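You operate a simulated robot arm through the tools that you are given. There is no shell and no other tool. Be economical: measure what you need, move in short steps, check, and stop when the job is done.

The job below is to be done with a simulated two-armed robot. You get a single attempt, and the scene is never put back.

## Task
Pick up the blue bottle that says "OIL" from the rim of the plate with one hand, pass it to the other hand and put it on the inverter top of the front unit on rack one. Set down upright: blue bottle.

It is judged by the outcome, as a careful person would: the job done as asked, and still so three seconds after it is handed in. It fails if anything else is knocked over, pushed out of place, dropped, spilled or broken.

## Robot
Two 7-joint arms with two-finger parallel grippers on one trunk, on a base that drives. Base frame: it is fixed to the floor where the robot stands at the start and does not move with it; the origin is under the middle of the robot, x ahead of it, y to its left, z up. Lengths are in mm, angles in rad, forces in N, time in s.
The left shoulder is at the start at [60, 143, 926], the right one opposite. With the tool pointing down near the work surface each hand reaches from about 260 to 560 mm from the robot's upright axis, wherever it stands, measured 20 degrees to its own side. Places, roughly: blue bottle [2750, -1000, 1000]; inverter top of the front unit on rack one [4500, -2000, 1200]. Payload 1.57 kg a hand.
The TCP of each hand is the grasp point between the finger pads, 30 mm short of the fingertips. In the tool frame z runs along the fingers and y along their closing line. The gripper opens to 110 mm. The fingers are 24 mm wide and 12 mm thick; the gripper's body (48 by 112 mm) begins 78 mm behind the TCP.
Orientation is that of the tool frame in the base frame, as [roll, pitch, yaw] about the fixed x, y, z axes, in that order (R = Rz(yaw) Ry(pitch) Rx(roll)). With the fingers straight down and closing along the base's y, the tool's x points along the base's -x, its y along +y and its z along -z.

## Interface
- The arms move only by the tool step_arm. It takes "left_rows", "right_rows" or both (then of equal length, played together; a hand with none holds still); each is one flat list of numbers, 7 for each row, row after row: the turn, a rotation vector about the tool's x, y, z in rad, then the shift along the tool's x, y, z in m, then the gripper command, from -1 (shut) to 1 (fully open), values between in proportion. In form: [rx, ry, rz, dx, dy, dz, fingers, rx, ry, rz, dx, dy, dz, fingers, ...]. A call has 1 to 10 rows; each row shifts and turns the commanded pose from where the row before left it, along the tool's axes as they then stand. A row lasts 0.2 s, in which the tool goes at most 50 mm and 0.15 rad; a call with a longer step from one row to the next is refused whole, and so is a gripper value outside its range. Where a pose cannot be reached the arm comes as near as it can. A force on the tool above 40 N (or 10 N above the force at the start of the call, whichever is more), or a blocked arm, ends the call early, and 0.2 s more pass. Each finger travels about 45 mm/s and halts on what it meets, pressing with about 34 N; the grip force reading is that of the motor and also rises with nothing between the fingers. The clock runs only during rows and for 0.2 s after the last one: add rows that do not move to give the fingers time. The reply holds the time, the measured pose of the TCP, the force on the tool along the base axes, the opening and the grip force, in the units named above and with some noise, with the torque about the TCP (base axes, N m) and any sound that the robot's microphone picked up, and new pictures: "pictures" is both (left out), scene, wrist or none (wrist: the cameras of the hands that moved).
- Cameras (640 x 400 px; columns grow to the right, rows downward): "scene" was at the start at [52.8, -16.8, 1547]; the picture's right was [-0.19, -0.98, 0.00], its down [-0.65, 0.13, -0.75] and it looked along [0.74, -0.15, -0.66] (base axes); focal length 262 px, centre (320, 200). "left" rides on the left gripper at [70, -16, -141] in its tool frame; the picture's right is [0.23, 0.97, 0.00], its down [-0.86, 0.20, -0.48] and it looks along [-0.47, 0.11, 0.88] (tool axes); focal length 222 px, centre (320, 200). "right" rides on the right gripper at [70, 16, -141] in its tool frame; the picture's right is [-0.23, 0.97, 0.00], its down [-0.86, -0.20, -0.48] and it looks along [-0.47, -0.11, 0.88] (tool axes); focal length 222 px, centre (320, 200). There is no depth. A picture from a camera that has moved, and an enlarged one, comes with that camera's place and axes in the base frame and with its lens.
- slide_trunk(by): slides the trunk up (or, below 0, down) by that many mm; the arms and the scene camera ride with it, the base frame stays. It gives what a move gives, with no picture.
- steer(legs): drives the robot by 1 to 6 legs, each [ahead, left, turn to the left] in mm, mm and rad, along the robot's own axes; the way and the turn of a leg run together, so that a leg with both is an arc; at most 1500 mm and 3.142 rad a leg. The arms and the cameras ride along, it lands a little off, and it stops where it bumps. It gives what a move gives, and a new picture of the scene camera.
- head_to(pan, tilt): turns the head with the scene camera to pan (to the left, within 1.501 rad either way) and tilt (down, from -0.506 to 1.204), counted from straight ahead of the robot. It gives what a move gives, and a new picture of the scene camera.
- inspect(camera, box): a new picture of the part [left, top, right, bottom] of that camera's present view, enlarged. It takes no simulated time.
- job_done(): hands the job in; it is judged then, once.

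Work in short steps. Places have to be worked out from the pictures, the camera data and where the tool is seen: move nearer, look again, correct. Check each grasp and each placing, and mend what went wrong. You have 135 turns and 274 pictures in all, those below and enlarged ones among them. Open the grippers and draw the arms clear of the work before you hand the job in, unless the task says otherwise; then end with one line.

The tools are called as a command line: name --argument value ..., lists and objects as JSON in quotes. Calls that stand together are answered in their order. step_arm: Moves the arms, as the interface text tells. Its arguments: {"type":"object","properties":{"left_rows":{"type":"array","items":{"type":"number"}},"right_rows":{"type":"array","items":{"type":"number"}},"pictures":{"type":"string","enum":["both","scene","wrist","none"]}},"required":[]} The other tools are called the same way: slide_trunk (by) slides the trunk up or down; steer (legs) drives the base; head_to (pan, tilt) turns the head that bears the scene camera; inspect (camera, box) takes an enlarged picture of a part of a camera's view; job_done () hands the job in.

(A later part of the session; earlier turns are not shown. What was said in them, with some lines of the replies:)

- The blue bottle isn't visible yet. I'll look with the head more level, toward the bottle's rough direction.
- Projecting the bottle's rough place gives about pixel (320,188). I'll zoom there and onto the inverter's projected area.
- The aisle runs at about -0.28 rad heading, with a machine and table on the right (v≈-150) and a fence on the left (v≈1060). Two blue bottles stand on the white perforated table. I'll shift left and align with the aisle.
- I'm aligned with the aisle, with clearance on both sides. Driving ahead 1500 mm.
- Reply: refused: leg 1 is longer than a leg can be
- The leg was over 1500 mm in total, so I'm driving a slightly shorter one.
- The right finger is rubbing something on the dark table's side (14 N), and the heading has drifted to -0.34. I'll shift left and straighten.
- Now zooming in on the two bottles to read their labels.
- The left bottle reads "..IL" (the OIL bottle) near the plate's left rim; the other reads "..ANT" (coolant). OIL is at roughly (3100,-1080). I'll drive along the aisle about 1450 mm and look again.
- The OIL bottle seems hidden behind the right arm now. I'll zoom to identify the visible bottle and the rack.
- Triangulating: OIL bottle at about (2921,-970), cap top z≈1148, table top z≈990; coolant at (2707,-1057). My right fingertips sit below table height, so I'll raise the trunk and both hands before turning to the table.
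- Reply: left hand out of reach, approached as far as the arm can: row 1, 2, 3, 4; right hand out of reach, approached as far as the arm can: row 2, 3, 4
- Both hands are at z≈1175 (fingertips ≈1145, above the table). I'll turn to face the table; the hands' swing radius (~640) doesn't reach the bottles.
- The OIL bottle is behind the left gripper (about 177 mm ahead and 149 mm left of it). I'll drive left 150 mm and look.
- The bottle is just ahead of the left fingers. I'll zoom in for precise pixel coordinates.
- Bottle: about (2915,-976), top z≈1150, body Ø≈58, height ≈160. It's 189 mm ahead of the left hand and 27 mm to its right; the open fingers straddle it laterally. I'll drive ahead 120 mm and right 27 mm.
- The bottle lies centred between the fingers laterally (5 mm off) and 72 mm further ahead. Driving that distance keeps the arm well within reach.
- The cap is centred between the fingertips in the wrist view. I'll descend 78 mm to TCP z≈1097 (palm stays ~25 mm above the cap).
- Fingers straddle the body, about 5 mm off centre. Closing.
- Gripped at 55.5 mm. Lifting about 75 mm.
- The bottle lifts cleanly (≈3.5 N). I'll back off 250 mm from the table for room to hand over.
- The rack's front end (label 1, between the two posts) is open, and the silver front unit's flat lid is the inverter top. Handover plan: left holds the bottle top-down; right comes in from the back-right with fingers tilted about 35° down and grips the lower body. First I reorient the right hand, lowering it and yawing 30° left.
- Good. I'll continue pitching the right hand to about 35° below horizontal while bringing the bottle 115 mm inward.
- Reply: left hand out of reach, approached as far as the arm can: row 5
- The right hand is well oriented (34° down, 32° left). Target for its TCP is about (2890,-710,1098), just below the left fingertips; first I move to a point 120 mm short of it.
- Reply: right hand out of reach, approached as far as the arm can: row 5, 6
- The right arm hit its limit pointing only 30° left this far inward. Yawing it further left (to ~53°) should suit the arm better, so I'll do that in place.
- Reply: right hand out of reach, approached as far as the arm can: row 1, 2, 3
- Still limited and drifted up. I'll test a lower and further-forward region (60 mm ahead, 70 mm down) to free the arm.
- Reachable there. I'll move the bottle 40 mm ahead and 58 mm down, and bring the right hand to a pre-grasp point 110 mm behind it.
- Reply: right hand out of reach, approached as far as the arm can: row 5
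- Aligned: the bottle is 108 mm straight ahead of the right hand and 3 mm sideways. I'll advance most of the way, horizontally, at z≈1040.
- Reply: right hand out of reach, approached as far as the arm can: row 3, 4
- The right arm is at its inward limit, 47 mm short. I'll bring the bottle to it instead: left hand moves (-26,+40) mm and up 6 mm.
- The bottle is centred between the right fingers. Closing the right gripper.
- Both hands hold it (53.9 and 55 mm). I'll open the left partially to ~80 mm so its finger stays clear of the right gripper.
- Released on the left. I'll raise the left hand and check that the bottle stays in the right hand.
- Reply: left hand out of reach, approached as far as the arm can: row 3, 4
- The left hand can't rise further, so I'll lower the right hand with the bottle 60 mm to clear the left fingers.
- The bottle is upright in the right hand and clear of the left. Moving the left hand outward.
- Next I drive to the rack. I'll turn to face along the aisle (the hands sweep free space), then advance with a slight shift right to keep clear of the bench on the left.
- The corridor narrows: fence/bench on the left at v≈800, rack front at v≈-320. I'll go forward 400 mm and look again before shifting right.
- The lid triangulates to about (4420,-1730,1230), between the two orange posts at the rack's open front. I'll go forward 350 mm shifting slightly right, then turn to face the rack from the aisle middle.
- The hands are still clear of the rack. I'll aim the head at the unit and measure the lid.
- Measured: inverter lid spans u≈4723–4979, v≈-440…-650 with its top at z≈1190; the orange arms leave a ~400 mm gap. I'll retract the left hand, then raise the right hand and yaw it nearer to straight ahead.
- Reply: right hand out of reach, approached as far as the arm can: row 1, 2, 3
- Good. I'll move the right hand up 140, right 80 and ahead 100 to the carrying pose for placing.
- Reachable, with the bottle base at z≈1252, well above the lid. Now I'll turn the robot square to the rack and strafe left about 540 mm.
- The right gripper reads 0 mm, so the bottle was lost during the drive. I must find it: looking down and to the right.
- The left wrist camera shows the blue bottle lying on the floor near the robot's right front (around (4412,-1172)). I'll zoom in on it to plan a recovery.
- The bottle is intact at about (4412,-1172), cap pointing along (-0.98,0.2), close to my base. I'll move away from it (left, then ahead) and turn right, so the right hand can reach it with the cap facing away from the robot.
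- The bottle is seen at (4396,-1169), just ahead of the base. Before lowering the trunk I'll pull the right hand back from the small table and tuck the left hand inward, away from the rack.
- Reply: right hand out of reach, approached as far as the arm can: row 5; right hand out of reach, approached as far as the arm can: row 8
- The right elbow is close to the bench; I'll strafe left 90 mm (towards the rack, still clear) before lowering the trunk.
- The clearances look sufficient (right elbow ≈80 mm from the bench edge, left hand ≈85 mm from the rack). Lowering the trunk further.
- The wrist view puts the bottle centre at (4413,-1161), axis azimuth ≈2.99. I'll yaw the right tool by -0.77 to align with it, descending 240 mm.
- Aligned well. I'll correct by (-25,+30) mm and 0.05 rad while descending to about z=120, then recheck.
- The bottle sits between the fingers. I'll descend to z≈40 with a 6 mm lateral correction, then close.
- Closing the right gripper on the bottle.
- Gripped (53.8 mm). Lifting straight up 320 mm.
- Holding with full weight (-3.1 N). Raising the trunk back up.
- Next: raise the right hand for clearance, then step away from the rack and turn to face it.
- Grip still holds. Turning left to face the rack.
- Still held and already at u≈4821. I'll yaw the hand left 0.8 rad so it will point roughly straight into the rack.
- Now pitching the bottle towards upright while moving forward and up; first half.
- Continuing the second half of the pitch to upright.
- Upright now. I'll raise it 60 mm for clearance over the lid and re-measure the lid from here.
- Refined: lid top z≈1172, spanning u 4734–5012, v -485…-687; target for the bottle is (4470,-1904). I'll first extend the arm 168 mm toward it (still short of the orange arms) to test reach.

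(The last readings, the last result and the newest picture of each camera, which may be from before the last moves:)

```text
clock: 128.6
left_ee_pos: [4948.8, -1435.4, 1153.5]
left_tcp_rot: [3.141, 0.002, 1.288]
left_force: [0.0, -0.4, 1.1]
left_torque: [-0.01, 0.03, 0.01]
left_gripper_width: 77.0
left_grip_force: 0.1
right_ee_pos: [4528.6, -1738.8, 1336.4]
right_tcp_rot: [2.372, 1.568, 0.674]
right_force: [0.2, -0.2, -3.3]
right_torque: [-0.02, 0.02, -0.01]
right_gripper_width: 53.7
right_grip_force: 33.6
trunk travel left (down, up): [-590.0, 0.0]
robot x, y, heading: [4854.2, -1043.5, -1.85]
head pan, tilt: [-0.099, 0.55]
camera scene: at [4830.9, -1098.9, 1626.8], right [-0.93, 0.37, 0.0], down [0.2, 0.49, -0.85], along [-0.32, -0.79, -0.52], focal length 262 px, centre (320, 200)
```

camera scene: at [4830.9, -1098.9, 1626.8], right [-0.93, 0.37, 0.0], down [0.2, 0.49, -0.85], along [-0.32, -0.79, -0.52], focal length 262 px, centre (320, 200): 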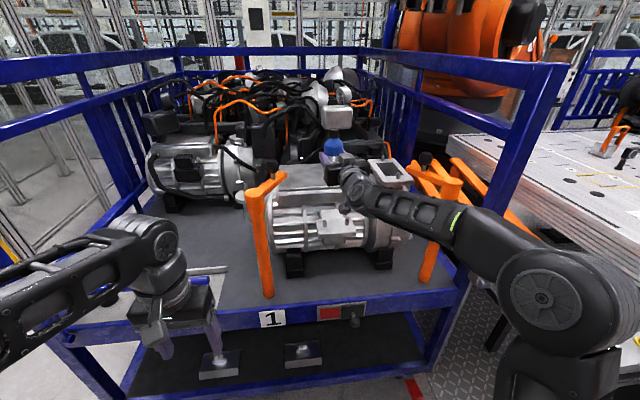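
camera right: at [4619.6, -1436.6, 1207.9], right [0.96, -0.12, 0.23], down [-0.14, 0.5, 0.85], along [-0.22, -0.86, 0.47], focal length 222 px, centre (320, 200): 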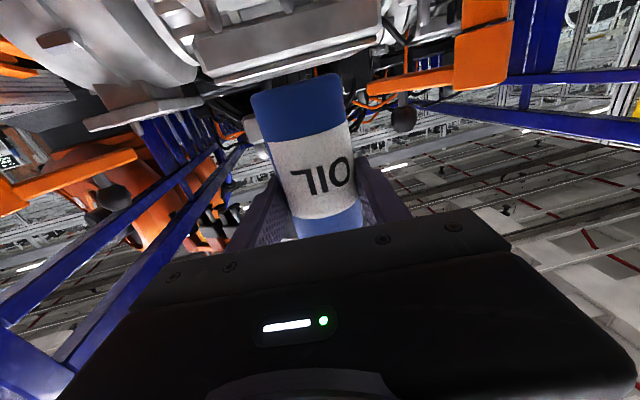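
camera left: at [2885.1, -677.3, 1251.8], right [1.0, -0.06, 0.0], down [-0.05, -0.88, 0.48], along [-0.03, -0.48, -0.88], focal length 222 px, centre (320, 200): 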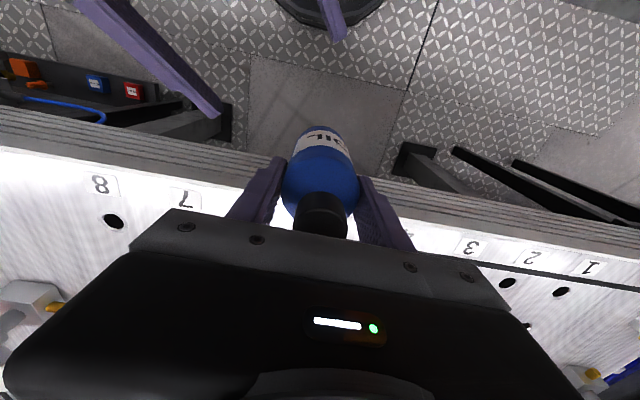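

Reachable. Now 175 mm remains straight ahead, so I'll drive the base slowly in two parts.

steer --legs '[[90, -5, 0]]'

steer --legs '[[80, -5, 0]]'

inspect --camera "scene" --box '[240, 120, 480, 270]'

inspect --camera "right" --box '[0, 0, 640, 400]'

```text
clock: 129.7
left_ee_pos: [4920.5, -1517.4, 1154.3]
left_tcp_rot: [-3.141, 0.002, 1.291]
left_force: [-0.6, -0.4, 0.4]
left_torque: [0.02, 0.0, -0.04]
left_gripper_width: 76.9
left_grip_force: 0.0
right_ee_pos: [4499.8, -1821.1, 1334.4]
right_tcp_rot: [2.386, 1.566, 0.688]
right_force: [-0.2, 0.5, -2.6]
right_torque: [0.03, -0.01, 0.01]
right_gripper_width: 53.7
right_grip_force: 34.2
trunk travel left (down, up): [-590.0, 0.0]
robot x, y, heading: [4827.5, -1124.4, -1.849]
head pan, tilt: [-0.099, 0.55]
camera scene: at [4801.8, -1181.1, 1626.8], right [-0.93, 0.37, 0.0], down [0.19, 0.49, -0.85], along [-0.32, -0.79, -0.52], focal length 262 px, centre (320, 200)
```

scene: 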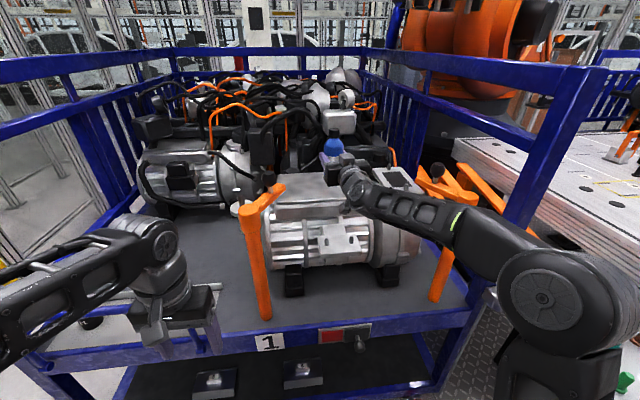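

```text
clock: 130.8
left_ee_pos: [4892.5, -1596.3, 1155.7]
left_tcp_rot: [-3.14, 0.001, 1.293]
left_force: [-0.5, -0.1, -0.1]
left_torque: [0.05, 0.02, 0.01]
left_gripper_width: 77.0
left_grip_force: 0.0
right_ee_pos: [4473.2, -1900.3, 1335.4]
right_tcp_rot: [2.421, 1.566, 0.725]
right_force: [-0.3, -0.6, -3.9]
right_torque: [-0.01, 0.02, 0.02]
right_gripper_width: 53.8
right_grip_force: 34.0
trunk travel left (down, up): [-590.0, 0.0]
robot x, y, heading: [4797.8, -1206.2, -1.852]
head pan, tilt: [-0.099, 0.55]
camera scene: at [4773.8, -1260.2, 1626.8], right [-0.93, 0.37, 0.0], down [0.19, 0.49, -0.85], along [-0.32, -0.79, -0.52], focal length 262 px, centre (320, 200)
```

scene: 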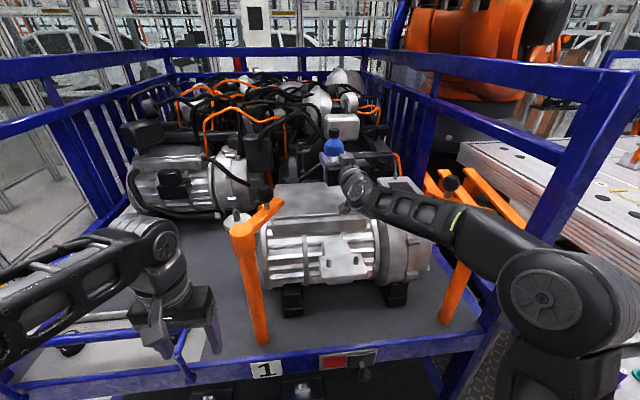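

```text
2.67 times, centred on (360, 195) of scene
camera zoom: at [4773.8, -1260.2, 1626.8], right [-0.93, 0.37, 0.0], down [0.19, 0.49, -0.85], along [-0.32, -0.79, -0.52], focal length 698 px, centre (213, 213)
```

zoom: 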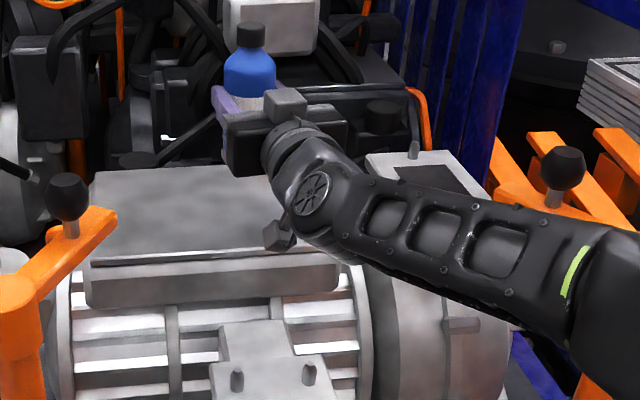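

```text
1.00 times, centred on (320, 200) of right (not enlarged: the box is as wide or as high as the picture)
camera zoom: at [4507.2, -1761.7, 1267.3], right [0.97, -0.12, 0.23], down [-0.14, 0.5, 0.86], along [-0.22, -0.86, 0.46], focal length 222 px, centre (320, 200)
```

zoom: 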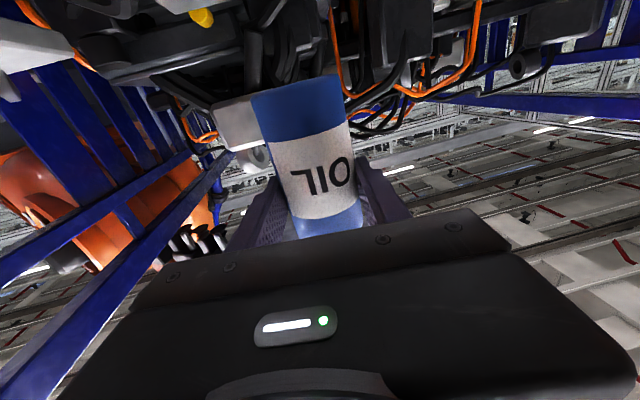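

The bottle is over the lid, about 60 mm inside its front edge. Lowering 70 mm slowly.

step_arm --right_rows '[0, 0, 0, 0.014, 0, 0.001, -1, 0, 0, 0, 0.014, 0, 0.001, -1, 0, 0, 0, 0.014, 0, 0.001, -1, 0, 0, 0, 0.014, 0, 0.001, -1, 0, 0, 0, 0.014, 0, 0.001, -1]' --pictures "wrist"

inspect --camera "scene" --box '[240, 120, 480, 270]'

```text
clock: 132.0
left_ee_pos: [4892.1, -1595.3, 1155.4]
left_tcp_rot: [3.141, 0.004, 1.293]
left_force: [0.2, -0.1, 1.0]
left_torque: [0.02, 0.03, 0.02]
left_gripper_width: 77.1
left_grip_force: 0.1
right_ee_pos: [4472.3, -1902.8, 1266.0]
right_tcp_rot: [2.351, 1.567, 0.653]
right_force: [-0.7, -0.4, -2.8]
right_torque: [0.03, -0.03, 0.0]
right_gripper_width: 53.6
right_grip_force: 34.7
trunk travel left (down, up): [-590.0, 0.0]
robot x, y, heading: [4798.3, -1206.6, -1.852]
head pan, tilt: [-0.099, 0.55]
camera right: at [4507.2, -1764.9, 1198.4], right [0.97, -0.12, 0.23], down [-0.14, 0.5, 0.86], along [-0.22, -0.86, 0.46], focal length 222 px, centre (320, 200)
```

right: 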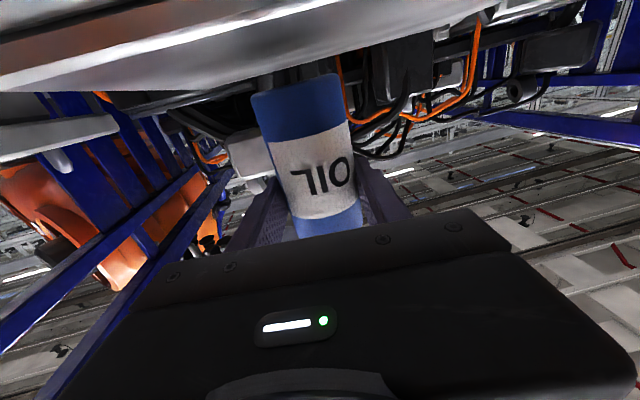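

```text
2.67 times, centred on (360, 195) of scene
camera zoom: at [4774.3, -1258.8, 1626.9], right [-0.93, 0.37, 0.0], down [0.19, 0.49, -0.85], along [-0.32, -0.79, -0.52], focal length 698 px, centre (213, 213)
```

zoom: 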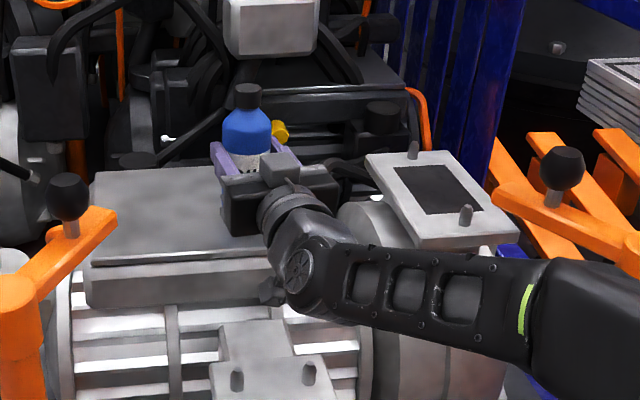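

About 20 mm to go. Lowering in small steps, watching the vertical force.

step_arm --right_rows '[0, 0, 0, 0.004, 0, 0, -1, 0, 0, 0, 0.004, 0, 0, -1, 0, 0, 0, 0.004, 0, 0, -1]' --pictures "wrist"

```text
clock: 132.8
left_ee_pos: [4893.4, -1595.4, 1155.5]
left_tcp_rot: [3.141, 0.004, 1.291]
left_force: [0.1, -0.4, -1.1]
left_torque: [0.0, -0.01, 0.03]
left_gripper_width: 77.0
left_grip_force: 0.1
right_ee_pos: [4472.7, -1902.6, 1252.9]
right_tcp_rot: [2.217, 1.567, 0.521]
right_force: [0.2, 0.7, -2.3]
right_torque: [0.03, 0.0, -0.03]
right_gripper_width: 53.5
right_grip_force: 33.8
trunk travel left (down, up): [-590.0, 0.0]
robot x, y, heading: [4799.2, -1206.4, -1.852]
head pan, tilt: [-0.099, 0.55]
camera right: at [4507.1, -1765.0, 1186.0], right [0.97, -0.12, 0.23], down [-0.14, 0.5, 0.86], along [-0.22, -0.86, 0.46], focal length 222 px, centre (320, 200)
```

right: 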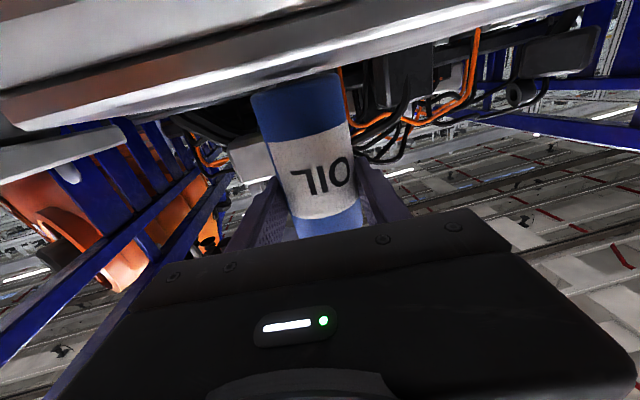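

Still free. Continuing down in 3 mm steps.

step_arm --right_rows '[0, 0, 0, 0.003, 0, 0, -1, 0, 0, 0, 0.003, 0, 0, -1, 0, 0, 0, 0, 0, 0, -1]' --pictures "wrist"

```text
clock: 133.6
left_ee_pos: [4893.3, -1594.6, 1156.2]
left_tcp_rot: [-3.14, 0.004, 1.292]
left_force: [0.1, -0.2, -0.4]
left_torque: [-0.01, -0.01, -0.01]
left_gripper_width: 77.1
left_grip_force: 0.1
right_ee_pos: [4473.4, -1903.9, 1248.1]
right_tcp_rot: [1.932, 1.568, 0.234]
right_force: [-0.6, -0.3, 1.0]
right_torque: [-0.16, 0.14, -0.02]
right_gripper_width: 54.0
right_grip_force: 34.1
trunk travel left (down, up): [-590.0, 0.0]
robot x, y, heading: [4797.8, -1207.5, -1.852]
head pan, tilt: [-0.099, 0.55]
camera right: at [4507.3, -1765.4, 1179.9], right [0.97, -0.12, 0.23], down [-0.14, 0.5, 0.86], along [-0.22, -0.86, 0.46], focal length 222 px, centre (320, 200)
```

right: 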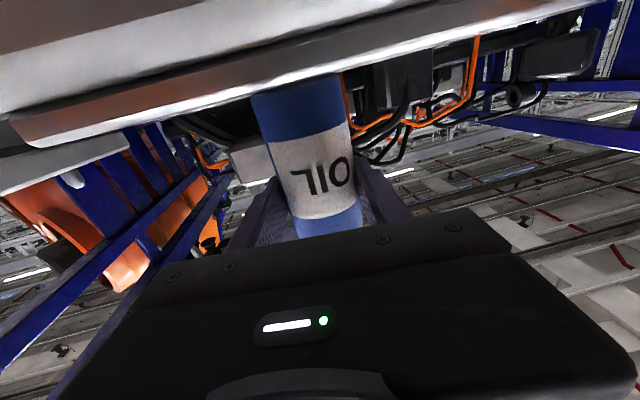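

Contact: the vertical force went from -2.8 to +1.0 N. One more millimetre, then I open slowly.

step_arm --right_rows '[0, 0, 0, 0.001, 0, 0, -1, 0, 0, 0, 0, 0, 0, -1]' --pictures "none"

inspect --camera "scene" --box '[260, 120, 420, 220]'

```text
clock: 134.2
left_ee_pos: [4893.9, -1593.5, 1156.0]
left_tcp_rot: [-3.141, 0.002, 1.291]
left_force: [-0.7, -0.2, 0.1]
left_torque: [0.03, 0.02, 0.01]
left_gripper_width: 77.2
left_grip_force: 0.0
right_ee_pos: [4473.1, -1902.8, 1248.0]
right_tcp_rot: [1.48, 1.566, -0.218]
right_force: [-0.7, -2.9, 5.2]
right_torque: [-0.39, 0.2, 0.05]
right_gripper_width: 53.6
right_grip_force: 34.4
trunk travel left (down, up): [-590.0, 0.0]
robot x, y, heading: [4800.4, -1200.6, -1.851]
head pan, tilt: [-0.099, 0.55]
```

```text
4.00 times, centred on (340, 170) of scene
camera zoom: at [4774.8, -1258.1, 1627.0], right [-0.93, 0.37, 0.0], down [0.19, 0.49, -0.85], along [-0.32, -0.79, -0.52], focal length 1047 px, centre (240, 320)
```

zoom: 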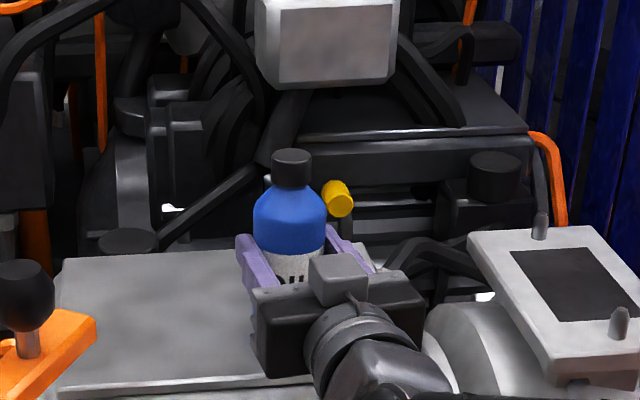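

Firmly seated (~8 N). Opening the right gripper gradually.

step_arm --right_rows '[0, 0, 0, 0, 0, 0, 0.02, 0, 0, 0, 0, 0, 0, 0.1, 0, 0, 0, 0, 0, 0, 0.25, 0, 0, 0, 0, 0, 0, 0.5, 0, 0, 0, 0, 0, 0, 0.8, 0, 0, 0, 0, 0, 0, 1]' --pictures "wrist"

inspect --camera "scene" --box '[260, 120, 420, 220]'

```text
clock: 135.6
left_ee_pos: [4893.9, -1595.0, 1156.0]
left_tcp_rot: [-3.141, 0.004, 1.291]
left_force: [-0.4, 0.2, 0.3]
left_torque: [0.03, 0.0, 0.0]
left_gripper_width: 77.0
left_grip_force: 0.0
right_ee_pos: [4473.0, -1903.7, 1247.2]
right_tcp_rot: [2.248, 1.567, 0.55]
right_force: [-0.2, 0.8, -0.4]
right_torque: [-0.01, 0.0, 0.0]
right_gripper_width: 110.1
right_grip_force: 0.0
trunk travel left (down, up): [-590.0, 0.0]
robot x, y, heading: [4799.3, -1204.7, -1.849]
head pan, tilt: [-0.099, 0.55]
camera right: at [4507.2, -1764.7, 1178.6], right [0.97, -0.12, 0.23], down [-0.14, 0.5, 0.86], along [-0.22, -0.86, 0.46], focal length 222 px, centre (320, 200)
```

right: 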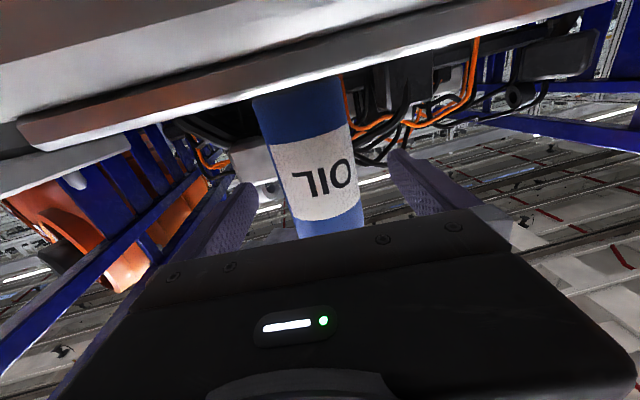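

```text
4.00 times, centred on (340, 170) of scene
camera zoom: at [4774.6, -1258.1, 1626.9], right [-0.93, 0.37, 0.0], down [0.19, 0.49, -0.85], along [-0.32, -0.79, -0.52], focal length 1047 px, centre (240, 320)
```

zoom: 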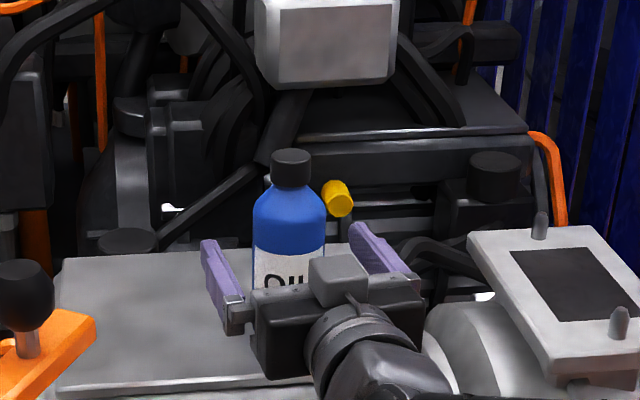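

The bottle stands free. Withdrawing straight back.

step_arm --right_rows '[0, 0, 0, 0, 0, -0.02, 1, 0, 0, 0, 0, 0, -0.03, 1, 0, 0, 0, 0, 0, -0.035, 1, 0, 0, 0, 0, 0, -0.035, 1, 0, 0, 0, 0, 0, -0.035, 1]' --pictures "wrist"

inspect --camera "scene" --box '[240, 120, 480, 270]'

```text
clock: 136.8
left_ee_pos: [4892.9, -1592.8, 1155.8]
left_tcp_rot: [3.141, 0.005, 1.291]
left_force: [-0.3, -0.4, -0.9]
left_torque: [-0.02, 0.02, 0.02]
left_gripper_width: 77.0
left_grip_force: 0.0
right_ee_pos: [4494.1, -1747.6, 1247.0]
right_tcp_rot: [1.983, 1.566, 0.285]
right_force: [-0.2, 1.0, 0.1]
right_torque: [-0.01, 0.01, -0.01]
right_gripper_width: 109.8
right_grip_force: 0.1
trunk travel left (down, up): [-590.0, 0.0]
robot x, y, heading: [4800.1, -1201.6, -1.853]
head pan, tilt: [-0.099, 0.55]
camera right: at [4528.0, -1609.7, 1179.7], right [0.97, -0.12, 0.23], down [-0.14, 0.5, 0.86], along [-0.22, -0.86, 0.46], focal length 222 px, centre (320, 200)
```

right: 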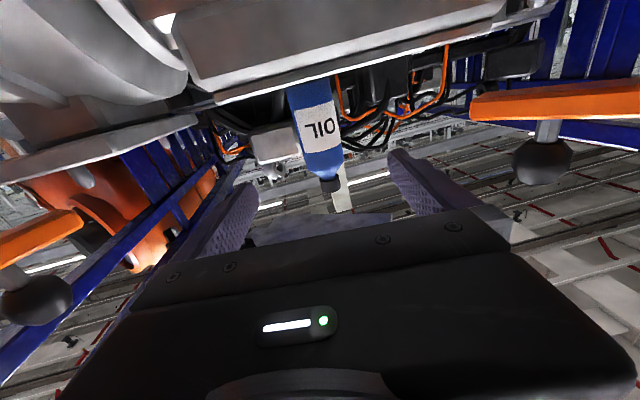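

```text
2.67 times, centred on (360, 195) of scene
camera zoom: at [4775.0, -1256.7, 1627.0], right [-0.93, 0.37, 0.0], down [0.19, 0.48, -0.85], along [-0.32, -0.79, -0.52], focal length 698 px, centre (213, 213)
```

zoom: 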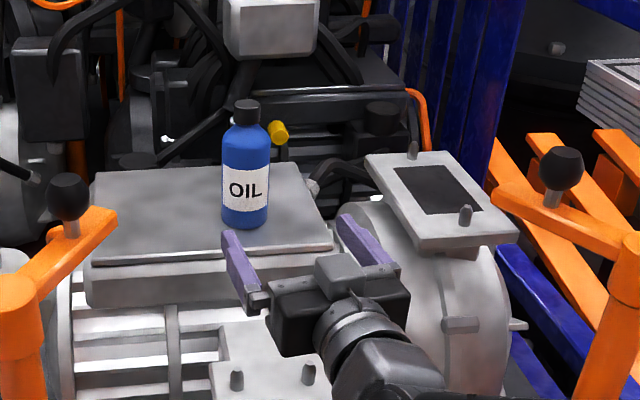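

The OIL bottle stands upright on the inverter lid. Backing the robot off 180 mm to clear the rack.

steer --legs '[[-180, 0, 0]]'

inspect --camera "scene" --box '[230, 100, 470, 250]'

```text
clock: 138.3
left_ee_pos: [4943.5, -1422.1, 1156.2]
left_tcp_rot: [-3.141, 0.007, 1.293]
left_force: [-0.2, 0.3, -0.6]
left_torque: [-0.03, 0.0, -0.02]
left_gripper_width: 77.1
left_grip_force: 0.0
right_ee_pos: [4543.9, -1577.2, 1248.3]
right_tcp_rot: [2.012, 1.566, 0.317]
right_force: [-0.4, 0.0, -0.4]
right_torque: [0.01, -0.03, 0.01]
right_gripper_width: 110.0
right_grip_force: 0.2
trunk travel left (down, up): [-590.0, 0.0]
robot x, y, heading: [4849.5, -1031.1, -1.846]
head pan, tilt: [-0.099, 0.55]
camera scene: at [4824.4, -1084.9, 1627.0], right [-0.93, 0.37, 0.0], down [0.19, 0.48, -0.85], along [-0.31, -0.79, -0.52], focal length 262 px, centre (320, 200)
```

scene: 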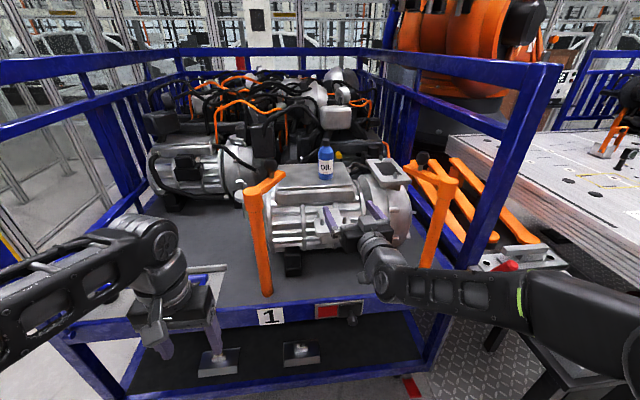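

```text
2.67 times, centred on (350, 175) of scene
camera zoom: at [4824.4, -1084.9, 1627.0], right [-0.93, 0.37, 0.0], down [0.19, 0.48, -0.85], along [-0.31, -0.79, -0.52], focal length 698 px, centre (240, 267)
```

zoom: 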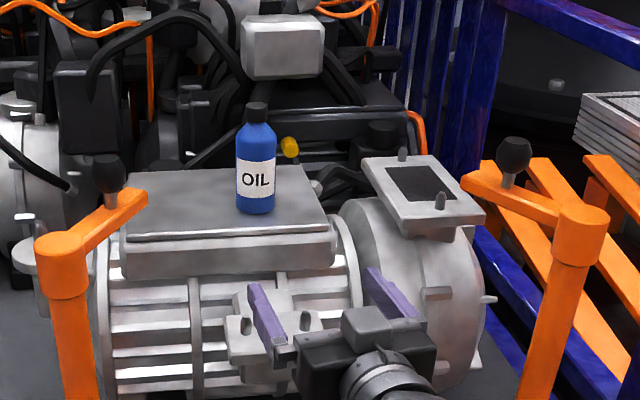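

The bottle is standing firmly. I'll draw the right hand back a bit more and open the left gripper fully.

step_arm --left_rows '[0, 0, 0, 0, 0, 0, 1, 0, 0, 0, 0, 0, 0, 1, 0, 0, 0, 0, 0, 0, 1]' --right_rows '[0, 0, 0, 0, 0, -0.02, 1, 0, 0, 0, 0, 0, -0.02, 1, 0, 0, 0, 0, 0, -0.01, 1]' --pictures "scene"

```text
clock: 139.1
left_ee_pos: [4943.9, -1420.7, 1155.2]
left_tcp_rot: [-3.141, 0.003, 1.294]
left_force: [0.2, -0.2, -0.6]
left_torque: [-0.02, 0.0, -0.02]
left_gripper_width: 109.7
left_grip_force: 0.0
right_ee_pos: [4550.5, -1528.6, 1249.1]
right_tcp_rot: [2.176, 1.568, 0.483]
right_force: [0.0, 0.2, -0.8]
right_torque: [0.02, -0.01, 0.02]
right_gripper_width: 110.1
right_grip_force: 0.0
trunk travel left (down, up): [-590.0, 0.0]
robot x, y, heading: [4847.6, -1029.5, -1.85]
head pan, tilt: [-0.099, 0.55]
camera scene: at [4824.0, -1086.1, 1626.9], right [-0.93, 0.37, 0.0], down [0.19, 0.49, -0.85], along [-0.31, -0.79, -0.52], focal length 262 px, centre (320, 200)
```

scene: 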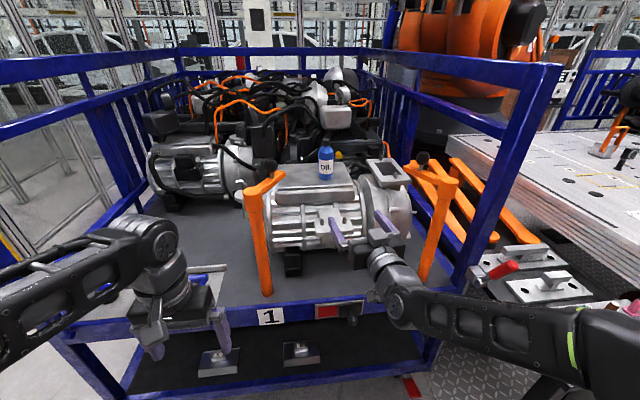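

The bottle is upright on the inverter top, both grippers are open and the arms are clear. Handing in.

job_done

```text
The job is handed in.
```

The OIL bottle stands upright on the inverter top of rack one's front unit, passed from left hand to right. The right hand dropped it on the floor on the way there; I picked it up with that hand, without a second pass, and it looked undamaged. My right gripper also rubbed something at the dark table's side early on, with no visible damage.
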